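You operate a simulated robot arm through the tools that you are given. There is no shell and no other tool. Be economical: measure what you need, move in short steps, check, and stop when the job is done.

You run a simulated robot arm. Do the job below in one go: nothing can be reset, and whatever is moved stays where it is left.

Task
Take the green scoop from the top of the cream bench and put it on top of the blue box.

It is judged by the outcome, as a careful person would: the job done as asked, and still so three seconds after it is handed in. It fails if anything else is knocked over, pushed out of place, dropped, spilled or broken.

Robot
A 6-joint arm with a two-finger parallel gripper, fixed in place. Base frame: the origin is at the foot of the arm, x ahead of it, y to its left, z up; the work surface is at about z = 0. Units: cm, rad, N and s.
With the tool pointing down near the work surface it reaches from about 14 to 58 cm from the base axis. Its first joint turns from -1.152 to 1.152 rad. Payload 2.1 kg.
The tool frame sits at the grasp point between the pads (the TCP): z along the fingers, y along the line on which they close. The tips reach 3 cm beyond it. Largest opening 9.4 cm; finger width 2.8, thickness 1; the body of the gripper, 5 by 9.6 cm, starts 5.5 cm behind the TCP.
Orientation is that of the tool frame in the base frame, as a unit quaternion [x, y, z, w]. With the fingers straight down and closing along the base's y, the tool's x points along the base's -x, its y along +y and its z along -z.

Tools
- The arm moves only by the tool nudge_tool. Its argument "rows" is a list of rows, each a list of 5 numbers: the closure in counts, from 0 (fully open) to 255 (shut), then the shift along the base's x, y, z in cm, then the turn about the base's z in degrees. In form: [[gripper, x, y, z, twist], ...]. A call has 1 to 20 rows; each row is the pose to reach, as a shift and turn from the pose commanded when the call began. Rows are played at 5 a second. More than 5 cm and 0.15 rad between two rows, or a gripper value outside its range, and nothing of the call is played. A pose out of reach is approached as far as the arm can. The call stops where the force on the tool passes 40 N (or 10 N more than at its start, if that is more) or the arm is blocked; 0.2 s more then pass. The fingers move at their own pace (about 7.2 cm/s each) and stop on an object; they squeeze with about 27 N. The grip force told is the motor's: it shows also when the fingers shut on nothing. Time passes only in rows, and 0.2 s behind the last, so rows that repeat a pose let the fingers close. It gives the time, the measured TCP pose, the force on the tool (base axes), the opening and the grip force at its end, in the units of the frame above (readings bear some noise), and new pictures: "pictures" is both (left out), scene, wrist or none.
- Cameras (640 x 400 px; columns grow to the right, rows downward): "scene" is fixed at [7.04, -36.69, 49.09]; the picture's right is [0.64, -0.77, 0.00], its down [-0.40, -0.33, -0.85] and it looks along [0.66, 0.54, -0.52] (base axes); focal length 214 px, centre (320, 200). "wrist" rides on the gripper at [-3.7, 0, -5.8] in the tool frame; the picture's right is [0.00, -1.00, 0.00], its down [0.97, 0.00, -0.24] and it looks along [0.24, 0.00, 0.97] (tool axes); focal length 218 px, centre (320, 200). There is no depth. A picture from a camera that has moved, and an enlarged one, comes with that camera's place and axes in the base frame and with its lens. The place of the scene camera against the robot may be out by one fixed shift of up to 2.5 cm in any direction.
- close_up(camera, box): a new picture of the part [left, top, right, bottom] of that camera's present view, enlarged. It takes no simulated time.
- sign_off(): hands the job in; it is judged then, once.

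Work in short steps. Places have to be worked out from the pictures, the camera data and where the tool is seen: move nearer, look again, correct. Check each grasp and each placing, and mend what went wrong. You have 90 turns and 150 pictures in all, those below and enlarged ones among them. Open the gripper and draw the arm clear of the work before you hand the job in, unless the task says otherwise; then end with one line.

The tools are called after "Call:" by a JSON object that holds its "method" and its "body". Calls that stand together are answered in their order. nudge_tool: Moves the arm, as the interface text tells. Its arguments: {"type":"object","properties":{"rows":{"type":"array","items":{"type":"array","items":{"type":"number"}}},"pictures":{"type":"string","enum":["both","scene","wrist","none"]}},"required":["rows"]} The other tools are called the same way: close_up (camera, box) takes an enlarged picture of a part of a camera's view; sign_off () hands the job in.

At the start:

```text
time_s: 0.0
tcp_pos: [31.38, -2.48, 35.22]
orientation: [-0.001, 1.0, 0.001, 0.0]
wrist_force: [-0.9, -1.7, 0.3]
width: 9.42
gripper_force: 0.1
```

scene: 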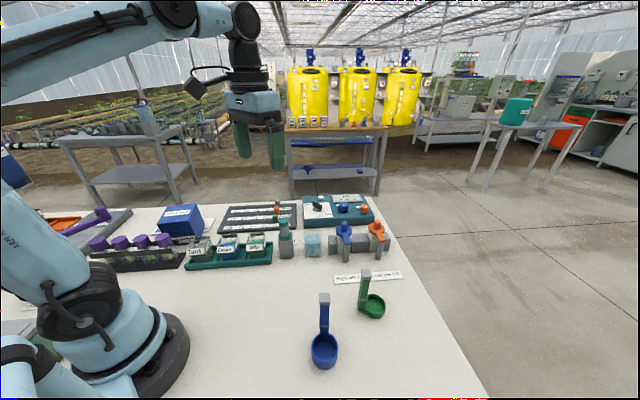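
wrist: 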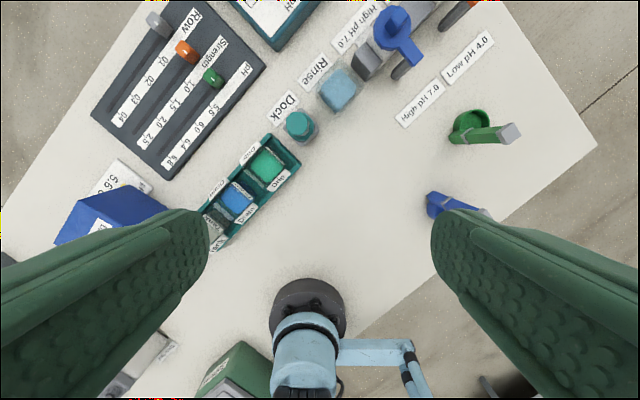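

The wrist view puts the green scoop near (39,-28) and the blue box near (24,35). I'll enlarge both to see their shapes.

Call:
{"method": "close_up", "body": {"camera": "scene", "box": [290, 250, 430, 380]}}

Call:
{"method": "close_up", "body": {"camera": "scene", "box": [80, 190, 300, 300]}}

Call:
{"method": "close_up", "body": {"camera": "wrist", "box": [400, 80, 560, 220]}}

```text
3.08 times, centred on (360, 315) of scene
camera zoom: at [7.04, -36.69, 49.09], right [0.64, -0.77, 0.0], down [-0.4, -0.33, -0.85], along [0.66, 0.54, -0.52], focal length 660 px, centre (197, -154)
```

zoom: 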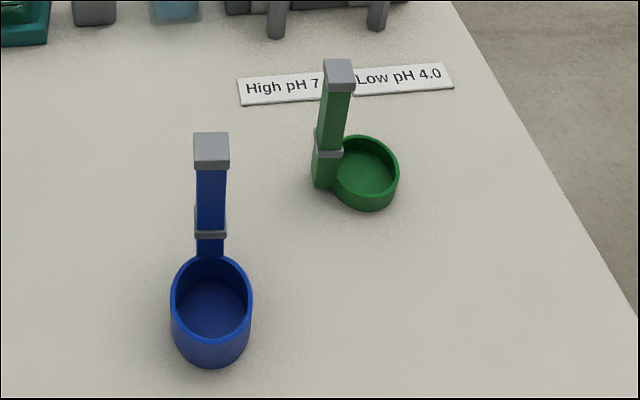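

```text
2.91 times, centred on (190, 245) of scene
camera zoom: at [7.04, -36.69, 49.09], right [0.64, -0.77, 0.0], down [-0.4, -0.33, -0.85], along [0.66, 0.54, -0.52], focal length 624 px, centre (698, 69)
```

zoom: 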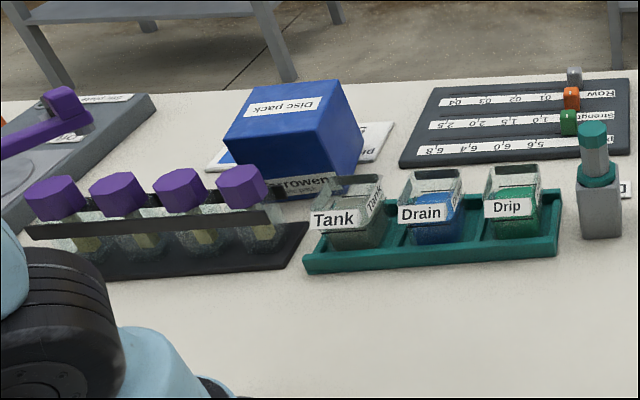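

```text
2.86 times, centred on (480, 150) of wrist
camera zoom: at [35.24, -2.5, 41.21], right [0.0, -1.0, 0.0], down [-0.97, 0.0, 0.24], along [-0.24, 0.0, -0.97], focal length 624 px, centre (-137, 343)
```

zoom: 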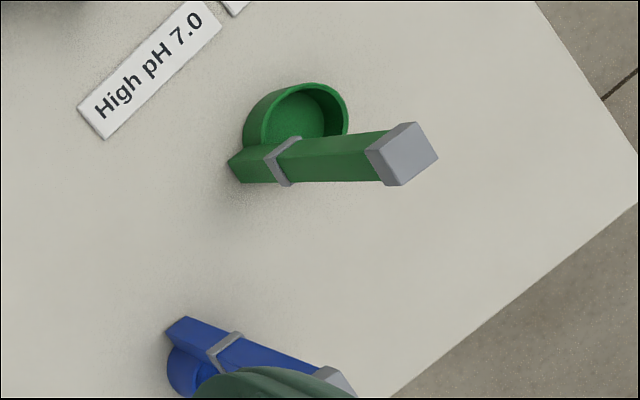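

The scoop stands upright: the handle foot is at about (36.4,-26.5), its top is near z 12, and the bowl points outward at about -34°. I'll move above it with the gripper turned -34° and look again.

Call:
{"method": "nudge_tool", "body": {"rows": [[0, 0.9, -4, -1, -6], [0, 1.8, -8, -2.5, -12], [0, 2.7, -12, -4, -18], [0, 3.6, -16, -5.5, -24], [0, 4.4, -20, -7, -30], [0, 5, -24, -8, -34], [0, 5, -24, -8, -34]]}}

```text
time_s: 1.6
tcp_pos: [36.75, -26.44, 27.42]
orientation: [0.292, 0.956, 0.0, 0.0]
wrist_force: [-0.6, 0.2, -1.0]
width: 9.38
gripper_force: 0.1
camera wrist: at [39.84, -28.54, 33.18], right [-0.56, -0.83, 0.0], down [-0.8, 0.54, 0.24], along [-0.2, 0.13, -0.97], focal length 218 px, centre (320, 200)
```

scene: 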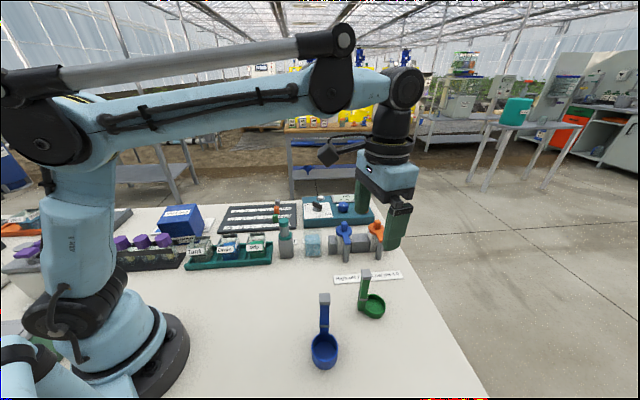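
wrist: 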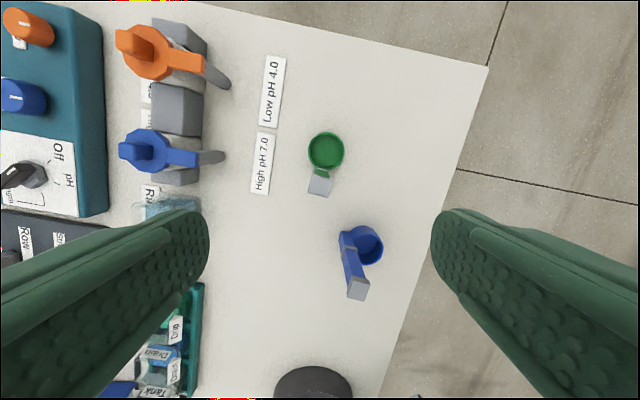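

The grey cap sits at about (320,185), almost exactly where the tool axis projects for z≈12. I'll enlarge it to check the angle.

Call:
{"method": "close_up", "body": {"camera": "wrist", "box": [280, 120, 376, 210]}}

```text
4.44 times, centred on (328, 165) of wrist
camera zoom: at [39.84, -28.54, 33.18], right [-0.56, -0.83, 0.0], down [-0.8, 0.54, 0.24], along [-0.2, 0.13, -0.97], focal length 970 px, centre (284, 356)
```

zoom: 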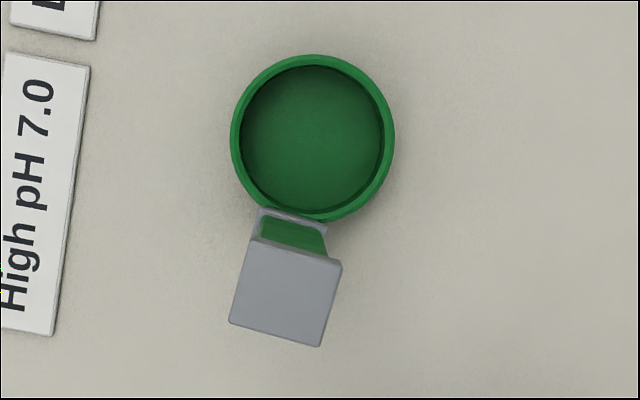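

The cap is centred at (36.7,-26.5), but the handle is turned about 15° more clockwise. I'll twist another -15° and come down partway.

Call:
{"method": "nudge_tool", "body": {"rows": [[0, 0, 0, -3, -7.5], [0, 0, 0, -6, -15], [0, 0, 0, -9.5, -15], [0, 0, 0, -9.5, -15]]}}

```text
time_s: 2.6
tcp_pos: [36.63, -26.45, 17.83]
orientation: [0.415, 0.91, 0.0, -0.001]
wrist_force: [0.1, -0.8, 0.1]
width: 9.39
gripper_force: 0.0
camera wrist: at [39.09, -29.23, 23.71], right [-0.75, -0.66, 0.0], down [-0.64, 0.73, 0.24], along [-0.16, 0.18, -0.97], focal length 218 px, centre (320, 200)
```

scene: 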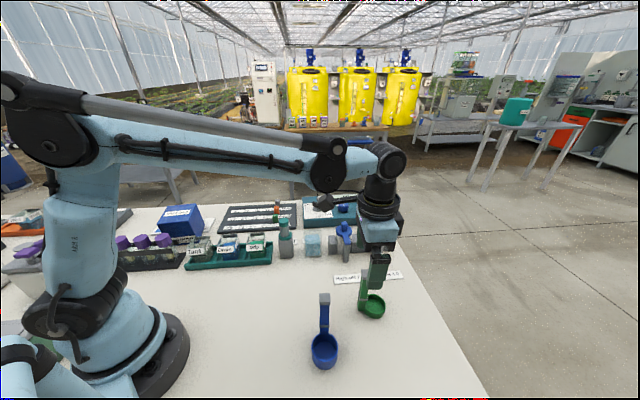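
wrist: 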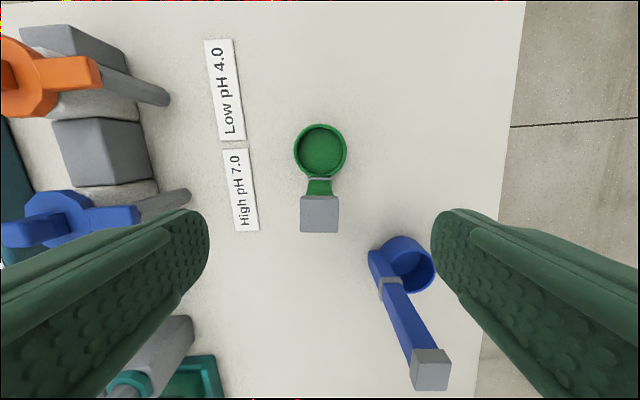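

The handle is centred and square between the fingers, its top is at about z 12, and the blue scoop is well clear. I'll descend to TCP z≈8.9 and close.

Call:
{"method": "nudge_tool", "body": {"rows": [[0, 0, 0, -3, 0], [0, 0, 0, -6, 0], [0, 0, 0, -8.9, 0], [0, 0, 0, -8.9, 0], [255, 0, 0, -8.9, 0], [255, 0, 0, -8.9, 0], [255, 0, 0, -8.9, 0], [255, 0, 0, -8.9, 0], [255, 0, 0, -8.9, 0]]}}

```text
time_s: 4.6
tcp_pos: [36.38, -26.46, 9.15]
orientation: [0.414, 0.91, -0.001, -0.001]
wrist_force: [-0.2, 0.1, 0.6]
width: 1.79
gripper_force: 27.5
camera wrist: at [38.99, -29.24, 14.9], right [-0.75, -0.66, 0.0], down [-0.64, 0.73, 0.24], along [-0.16, 0.18, -0.97], focal length 218 px, centre (320, 200)
```

scene: 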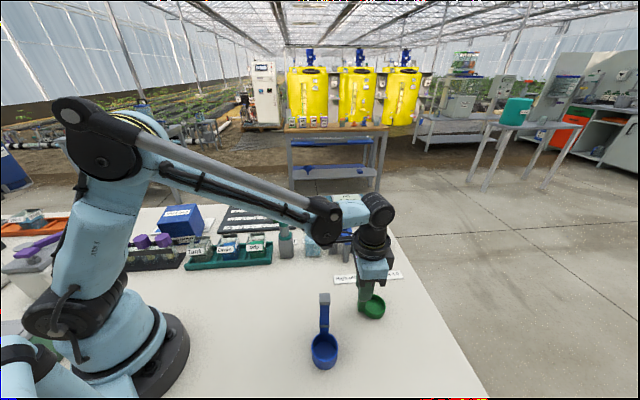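
wrist: 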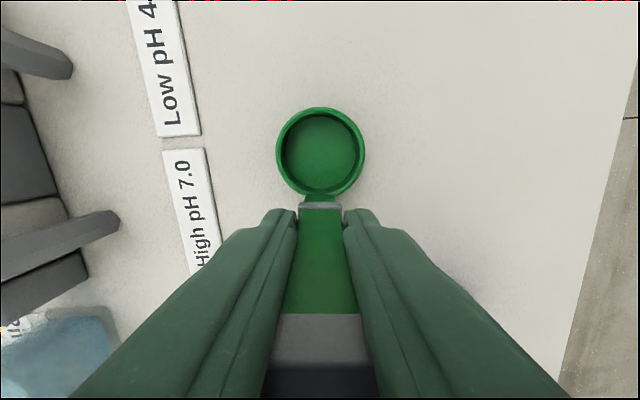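

It's gripped at width 1.79 with the foot on the bench at TCP z≈9.1; the bowl centre is about 3.6 cm ahead of the TCP. I'll lift straight up and check the hold.

Call:
{"method": "nudge_tool", "body": {"rows": [[255, 0, 0, 2, 0], [255, 0, 0, 5, 0], [255, 0, 0, 9, 0], [255, 0, 0, 13, 0], [255, 0, 0, 17, 0], [255, 0, 0, 20, 0], [255, 0, 0, 20, 0]]}}

```text
time_s: 6.2
tcp_pos: [36.36, -26.17, 29.03]
orientation: [0.414, 0.91, 0.0, 0.0]
wrist_force: [-0.8, 0.3, -0.9]
width: 1.75
gripper_force: 27.1
camera wrist: at [38.95, -28.97, 34.92], right [-0.75, -0.66, 0.0], down [-0.64, 0.73, 0.24], along [-0.16, 0.18, -0.97], focal length 218 px, centre (320, 200)
```

scene: 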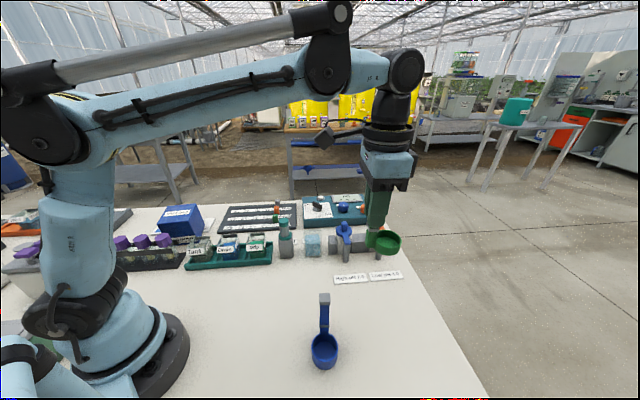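
wrist: 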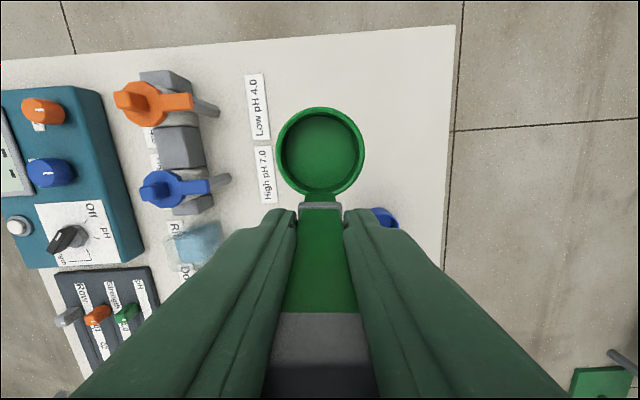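

The scoop came up cleanly. I'll swing it round at this height toward the box, turning with the base.

Call:
{"method": "nudge_tool", "body": {"rows": [[255, 2.2, 3.9, 0, 6], [255, 3.8, 8.3, 0, 12], [255, 5.5, 12.6, 0, 18], [255, 6.7, 17, 0, 24], [255, 7.4, 21.6, 0, 30], [255, 7.6, 26.2, 0, 36], [255, 7.4, 30.8, 0, 42], [255, 6.7, 35.3, 0, 48], [255, 5.5, 39.8, 0, 54], [255, 3.8, 44.1, 0, 60], [255, 1.7, 48.2, 0, 66], [255, -0.8, 52.1, 0, 72], [255, -0.8, 52.1, 0, 72]]}}

```text
time_s: 9.0
tcp_pos: [35.49, 25.54, 29.1]
orientation: [-0.2, 0.98, 0.0, 0.0]
wrist_force: [0.0, 0.8, -1.0]
width: 1.76
gripper_force: 26.9
camera wrist: at [39.07, 27.04, 34.91], right [0.39, -0.92, 0.0], down [-0.89, -0.38, 0.24], along [-0.22, -0.09, -0.97], focal length 218 px, centre (320, 200)
```

scene: 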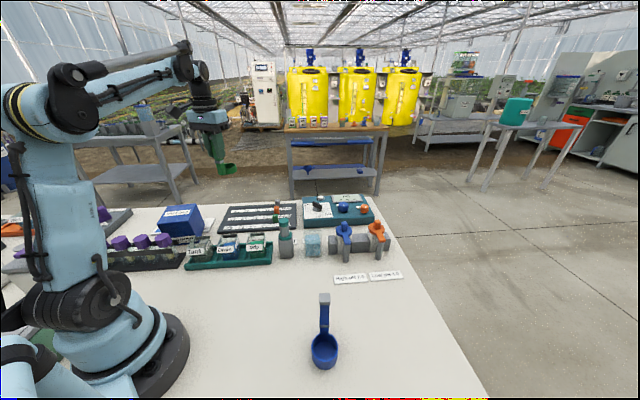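
wrist: 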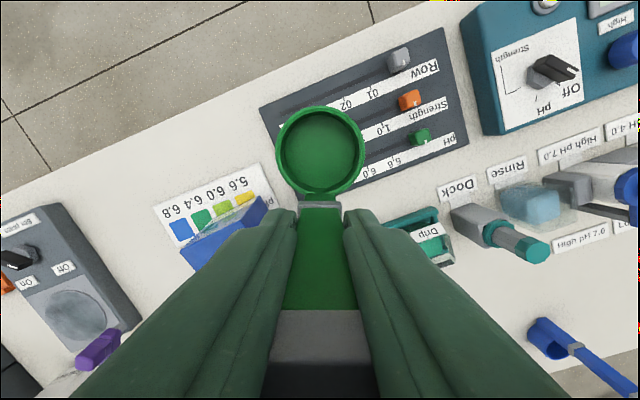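

The box is partly hidden by the left finger, at about (23.6,34.6). I'll draw the tool back toward the base so the whole box shows left of the scoop.

Call:
{"method": "nudge_tool", "body": {"rows": [[255, -4.5, -1.8, 0, 0], [255, -9, -3.6, 0, 0], [255, -13.5, -5.5, 0, 0], [255, -13.5, -5.5, 0, 0]], "pictures": "wrist"}}

```text
time_s: 10.0
tcp_pos: [21.75, 20.02, 28.99]
orientation: [-0.2, 0.98, 0.0, 0.0]
wrist_force: [0.4, 0.5, -1.4]
width: 1.76
gripper_force: 26.7
camera wrist: at [25.33, 21.41, 34.77], right [0.39, -0.92, 0.0], down [-0.89, -0.38, 0.24], along [-0.22, -0.09, -0.97], focal length 218 px, centre (320, 200)
```

wrist: 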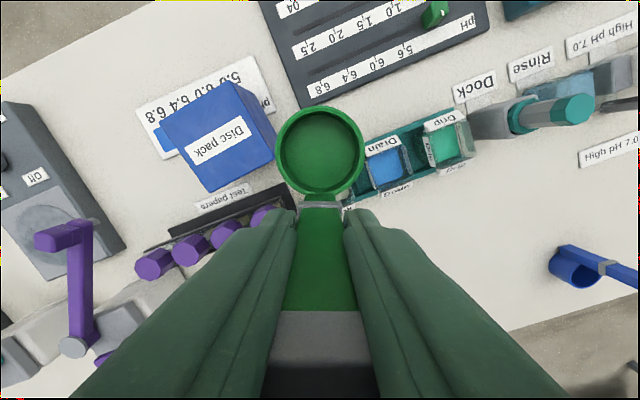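

Call:
{"method": "close_up", "body": {"camera": "wrist", "box": [130, 50, 300, 220]}}

```text
2.35 times, centred on (215, 135) of wrist
camera zoom: at [25.33, 21.41, 34.77], right [0.39, -0.92, 0.0], down [-0.89, -0.38, 0.24], along [-0.22, -0.09, -0.97], focal length 514 px, centre (567, 353)
```

zoom: 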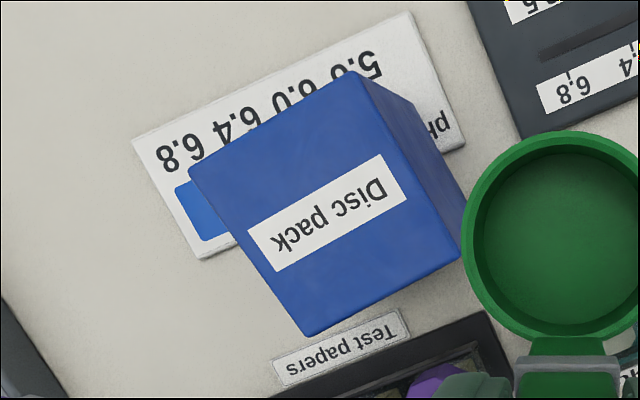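

The box top ("Disc pack") is about 9×9 cm at z≈9, centred near (21.4,32.4), with sides at about 51.5°. I'll line the scoop up along that side, with its footprint centred over the top, and stay high.

Call:
{"method": "nudge_tool", "body": {"rows": [[255, -0.5, 2.6, 0, 7], [255, -1, 5.2, 0, 14], [255, -1.5, 7.8, 0, 21], [255, -1.95, 10.4, -2, 28.5], [255, -1.95, 10.4, -5, 28.5], [255, -1.95, 10.4, -5, 28.5]]}}

```text
time_s: 11.4
tcp_pos: [20.13, 30.57, 23.89]
orientation: [-0.435, 0.9, 0.001, -0.001]
wrist_force: [0.0, -0.2, -0.2]
width: 1.77
gripper_force: 26.7
camera wrist: at [22.56, 33.43, 29.69], right [0.78, -0.62, 0.0], down [-0.6, -0.76, 0.24], along [-0.15, -0.19, -0.97], focal length 218 px, centre (320, 200)
```

scene: 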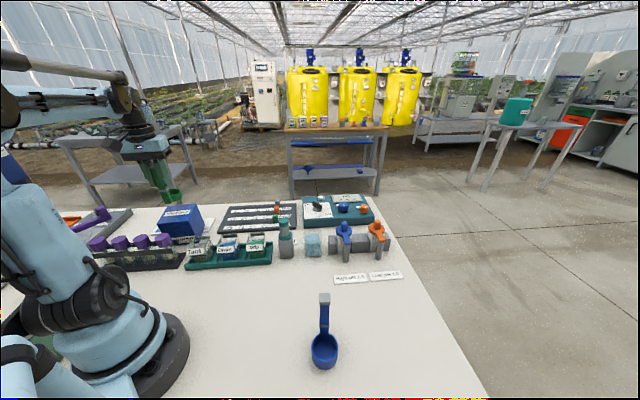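
wrist: 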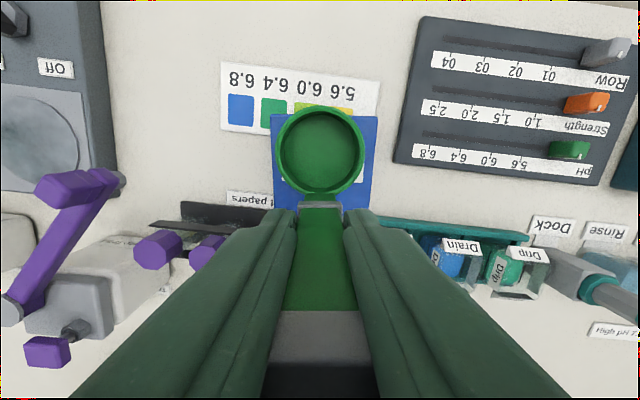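

The scoop is square to the box but about 0.4 cm left and 0.6 cm too far forward. I'll correct that and descend to just above the top.

Call:
{"method": "nudge_tool", "body": {"rows": [[255, -0.05, -0.7, -1, 0], [255, -0.05, -0.7, -3, 0], [255, -0.05, -0.7, -4, 0], [255, -0.05, -0.7, -4, 0]]}}

Call:
{"method": "close_up", "body": {"camera": "scene", "box": [100, 150, 260, 260]}}

Call:
{"method": "close_up", "body": {"camera": "wrist", "box": [230, 70, 410, 230]}}

```text
time_s: 12.4
tcp_pos: [20.02, 29.81, 19.97]
orientation: [-0.435, 0.9, 0.0, 0.0]
wrist_force: [-0.1, -0.3, -1.1]
width: 1.75
gripper_force: 26.9
camera wrist: at [22.44, 32.74, 25.81], right [0.78, -0.62, 0.0], down [-0.6, -0.76, 0.24], along [-0.15, -0.19, -0.97], focal length 218 px, centre (320, 200)
```

scene: 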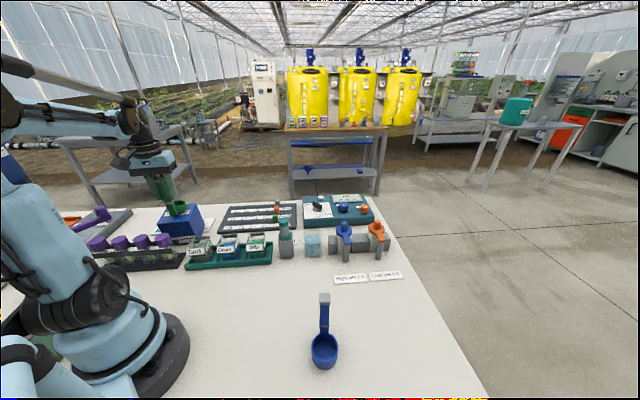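
wrist: 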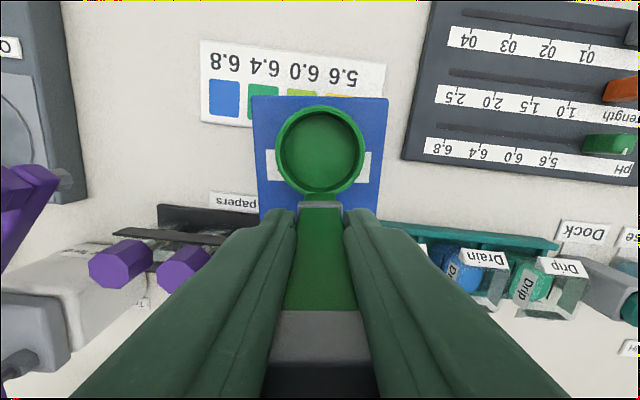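

```text
3.64 times, centred on (180, 205) of scene
camera zoom: at [7.04, -36.69, 49.09], right [0.64, -0.77, 0.0], down [-0.4, -0.33, -0.85], along [0.66, 0.54, -0.52], focal length 780 px, centre (829, 182)
```

zoom: 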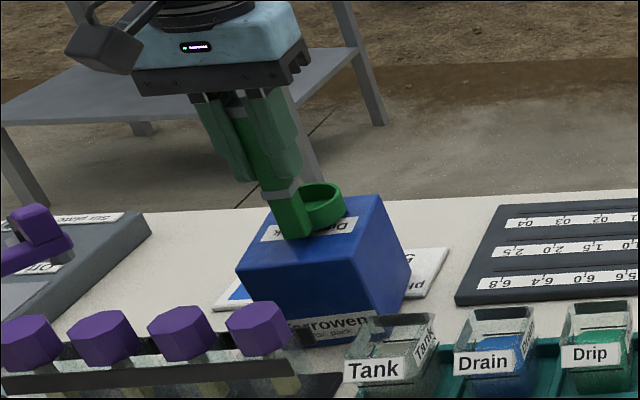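

```text
2.50 times, centred on (320, 150) of wrist
camera zoom: at [22.44, 32.74, 25.81], right [0.78, -0.62, 0.0], down [-0.6, -0.76, 0.24], along [-0.15, -0.19, -0.97], focal length 546 px, centre (320, 325)
```

zoom: 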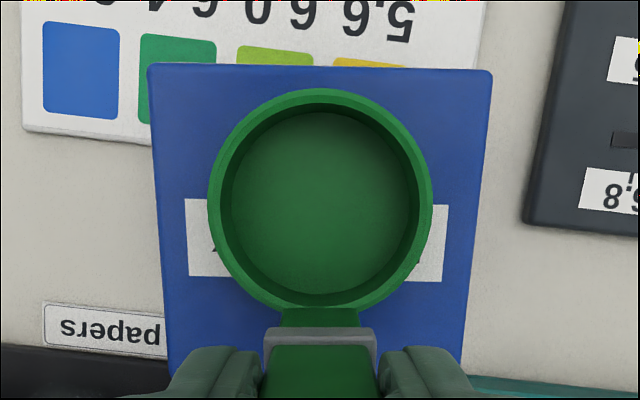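

The scoop is now centred over the top with about 1 cm to spare front and back. I'll lower in small steps and watch the force.

Call:
{"method": "nudge_tool", "body": {"rows": [[255, 0, 0, -0.5, 0], [255, 0, 0, -1, 0], [255, 0, 0, -1.3, 0], [255, 0, 0, -1.3, 0]], "pictures": "none"}}

Call:
{"method": "close_up", "body": {"camera": "scene", "box": [150, 180, 220, 240]}}

```text
time_s: 13.4
tcp_pos: [20.04, 29.83, 18.75]
orientation: [-0.436, 0.9, 0.001, 0.0]
wrist_force: [-6.9, -0.4, 24.5]
width: 1.98
gripper_force: 27.3
```

```text
6.67 times, centred on (185, 210) of scene
camera zoom: at [7.03, -36.7, 49.09], right [0.64, -0.77, 0.0], down [-0.4, -0.33, -0.85], along [0.66, 0.54, -0.52], focal length 1430 px, centre (1220, 133)
```

zoom: 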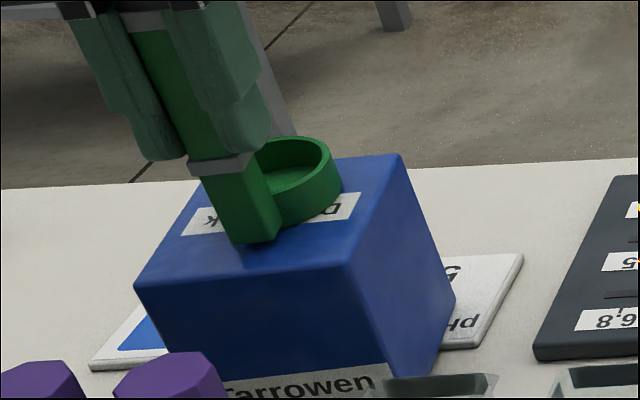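

It touched at TCP z≈18.8 with 24 N upward. I'll ease up slightly to relieve the press before releasing.

Call:
{"method": "nudge_tool", "body": {"rows": [[255, 0, 0, 0.15, 0], [255, 0, 0, 0.15, 0]]}}

Call:
{"method": "close_up", "body": {"camera": "wrist", "box": [230, 70, 410, 230]}}

```text
time_s: 14.0
tcp_pos: [20.11, 29.73, 18.83]
orientation: [-0.434, 0.901, 0.0, 0.0]
wrist_force: [-0.6, -0.7, -0.8]
width: 1.95
gripper_force: 27.4
camera wrist: at [22.54, 32.67, 24.61], right [0.78, -0.62, 0.0], down [-0.6, -0.76, 0.24], along [-0.15, -0.19, -0.97], focal length 218 px, centre (320, 200)
```

scene: 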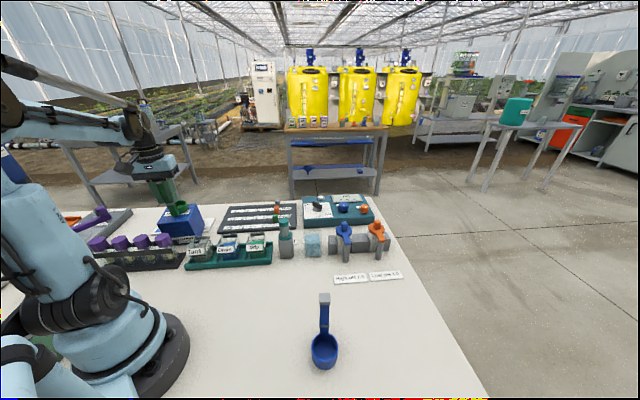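
wrist: 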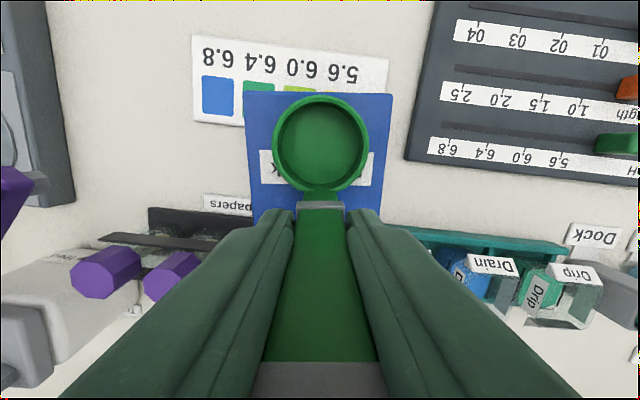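

```text
2.50 times, centred on (320, 150) of wrist
camera zoom: at [22.54, 32.67, 24.61], right [0.78, -0.62, 0.0], down [-0.6, -0.76, 0.24], along [-0.15, -0.19, -0.97], focal length 546 px, centre (320, 325)
```

zoom: 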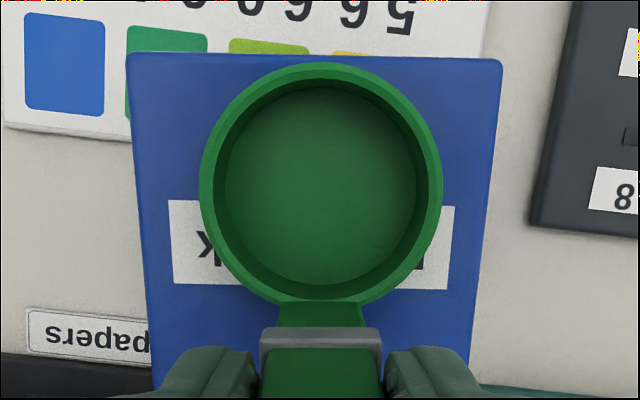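

The scoop slid a little up in the fingers on contact but looks level and fully on the box, and the load is now about zero. I'll lower a hair, then open partway.

Call:
{"method": "nudge_tool", "body": {"rows": [[255, 0, 0, -0.07, 0], [200, 0, 0, -0.07, 0], [190, 0, 0, -0.07, 0], [150, 0, 0, -0.07, 0], [130, 0, 0, -0.07, 0], [130, 0, 0, -0.07, 0]]}}

Call:
{"method": "close_up", "body": {"camera": "scene", "box": [130, 160, 230, 250]}}

```text
time_s: 15.4
tcp_pos: [20.08, 29.8, 18.74]
orientation: [-0.436, 0.9, 0.0, 0.0]
wrist_force: [0.5, -0.1, -0.8]
width: 4.58
gripper_force: 0.1
camera wrist: at [22.51, 32.69, 24.58], right [0.78, -0.62, 0.0], down [-0.6, -0.76, 0.24], along [-0.15, -0.19, -0.97], focal length 218 px, centre (320, 200)
```

scene: 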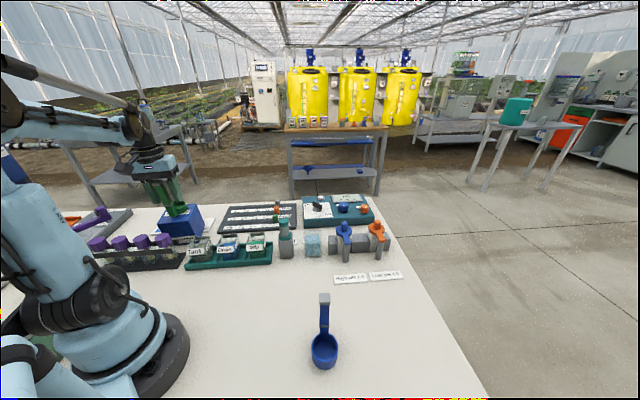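
wrist: 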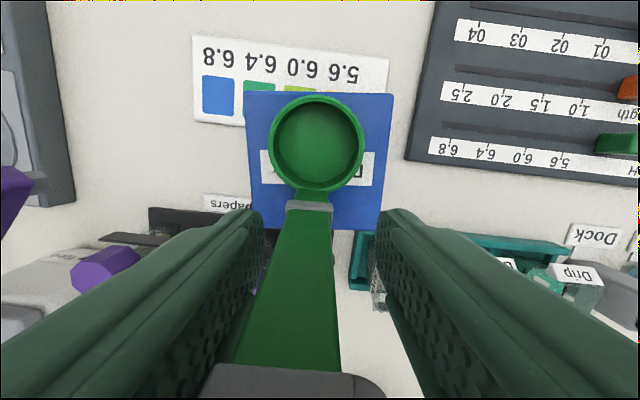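

```text
4.44 times, centred on (180, 205) of scene
camera zoom: at [7.04, -36.69, 49.09], right [0.64, -0.77, 0.0], down [-0.4, -0.33, -0.85], along [0.66, 0.54, -0.52], focal length 953 px, centre (942, 178)
```

zoom: 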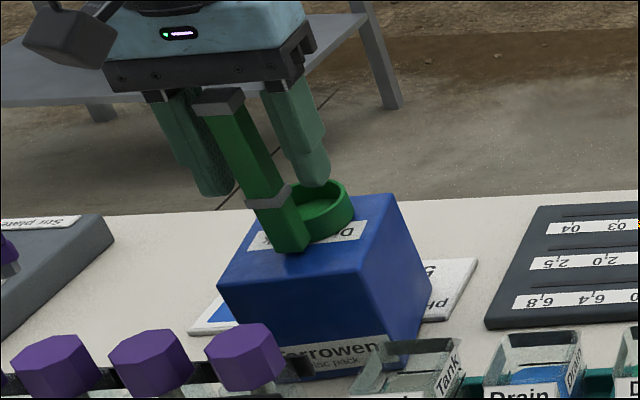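

Fingers are open to 4.6 cm and the handle looks slightly shifted left. I'll enlarge the view to see whether it leans or touches a finger before lifting.

Call:
{"method": "close_up", "body": {"camera": "wrist", "box": [200, 80, 440, 400]}}

Call:
{"method": "close_up", "body": {"camera": "scene", "box": [155, 170, 220, 220]}}

```text
1.25 times, centred on (320, 240) of wrist
camera zoom: at [22.51, 32.69, 24.58], right [0.78, -0.62, 0.0], down [-0.6, -0.76, 0.24], along [-0.15, -0.19, -0.97], focal length 273 px, centre (320, 150)
```

zoom: 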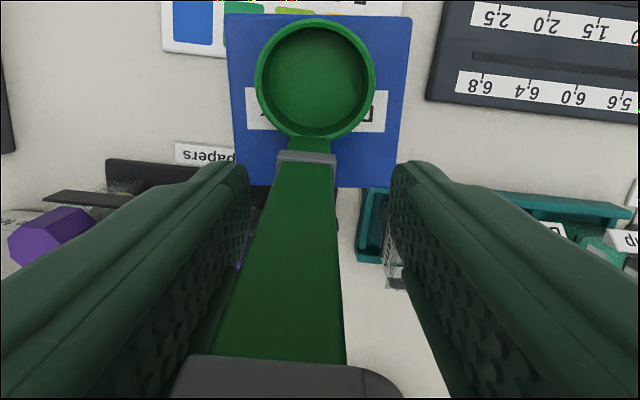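

```text
8.00 times, centred on (188, 195) of scene
camera zoom: at [7.04, -36.69, 49.09], right [0.64, -0.77, 0.0], down [-0.4, -0.33, -0.85], along [0.66, 0.54, -0.52], focal length 1716 px, centre (1380, 240)
```

zoom: 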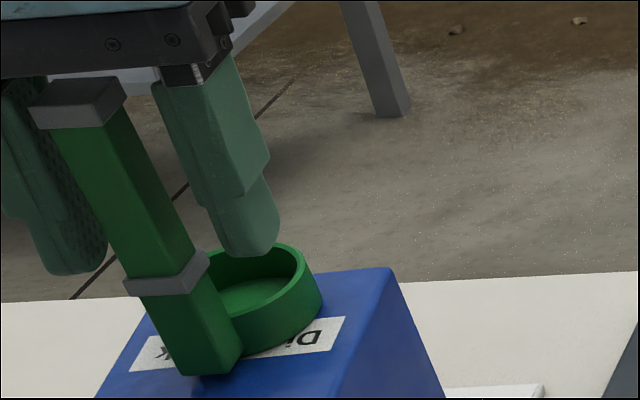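

The handle is upright, just shifted about 0.5 cm left, and the base sits flat on the box with nothing touching. I'll open wider and lift straight up.

Call:
{"method": "nudge_tool", "body": {"rows": [[60, 0, 0, 0, 0], [40, 0, 0, 0, 0], [40, 0, 0, 0, 0], [40, 0, 0, 2, 0], [40, 0, 0, 5, 0], [40, 0, 0, 9, 0], [40, 0, 0, 13, 0], [40, 0, 0, 13, 0]]}}

Call:
{"method": "close_up", "body": {"camera": "scene", "box": [120, 160, 240, 260]}}

```text
time_s: 17.2
tcp_pos: [20.0, 29.95, 31.8]
orientation: [-0.435, 0.9, 0.0, -0.001]
wrist_force: [-0.9, -0.4, -0.1]
width: 7.9
gripper_force: 0.1
camera wrist: at [22.41, 32.87, 37.67], right [0.78, -0.62, 0.0], down [-0.6, -0.76, 0.24], along [-0.15, -0.19, -0.97], focal length 218 px, centre (320, 200)
```

scene: 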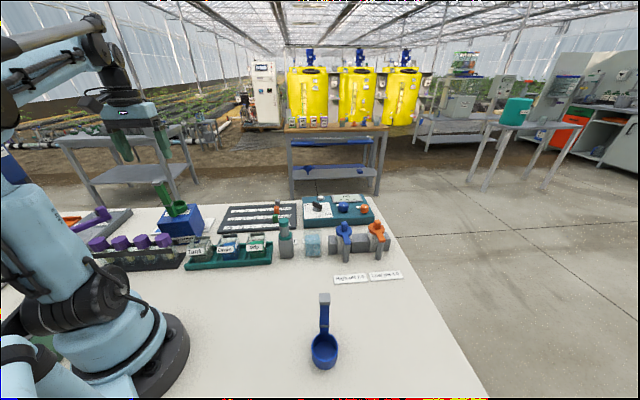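
wrist: 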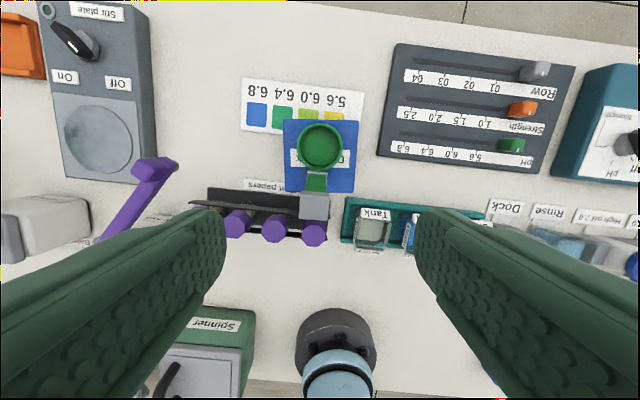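

```text
4.00 times, centred on (180, 210) of scene
camera zoom: at [7.04, -36.69, 49.09], right [0.64, -0.77, 0.0], down [-0.4, -0.33, -0.85], along [0.66, 0.54, -0.52], focal length 858 px, centre (880, 160)
```

zoom: 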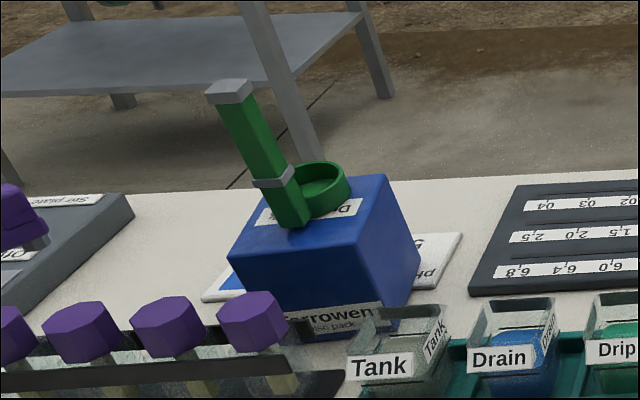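

The scoop stands upright on the box and nothing else has moved. I'll draw the arm back and to the side, then recheck that it's stable.

Call:
{"method": "nudge_tool", "body": {"rows": [[40, 2, -4, 1, -6], [40, 4, -8, 1, -12], [40, 6, -12, 1, -18], [40, 8, -16, 1, -24], [40, 9, -20, 1, -30], [40, 10, -24, 1, -36], [40, 10, -24, 1, -36], [40, 10, -24, 1, -36]], "pictures": "scene"}}

Call:
{"method": "close_up", "body": {"camera": "scene", "box": [120, 160, 240, 260]}}

```text
time_s: 19.0
tcp_pos: [30.07, 5.6, 32.72]
orientation: [-0.135, 0.991, 0.0, 0.0]
wrist_force: [-0.5, 0.2, 0.4]
width: 7.94
gripper_force: 0.0
```

scene: 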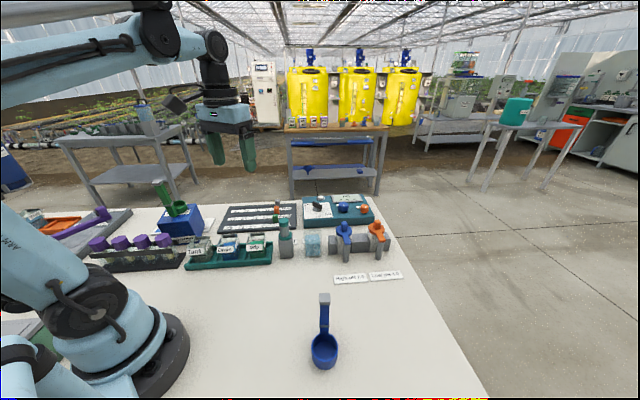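

```text
4.00 times, centred on (180, 210) of scene
camera zoom: at [7.04, -36.69, 49.09], right [0.64, -0.77, 0.0], down [-0.4, -0.33, -0.85], along [0.66, 0.54, -0.52], focal length 858 px, centre (880, 160)
```

zoom: 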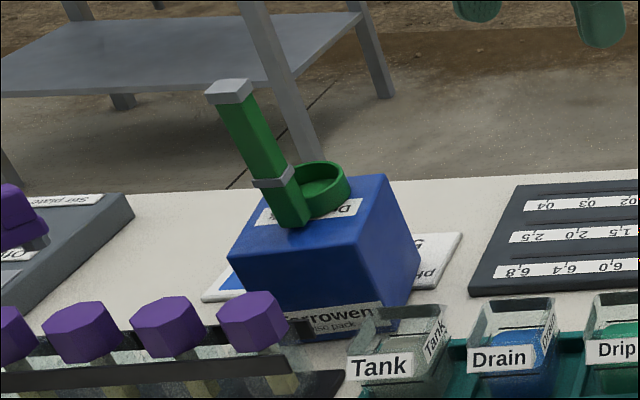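

The scoop hasn't moved since release, the arm is clear and the gripper is open, so I'm handing in.

Call:
{"method": "sign_off", "body": {}}

```text
The job is handed in.
```

The green scoop is standing upright on top of the blue box, nothing else was disturbed, and the arm is clear with its gripper open.
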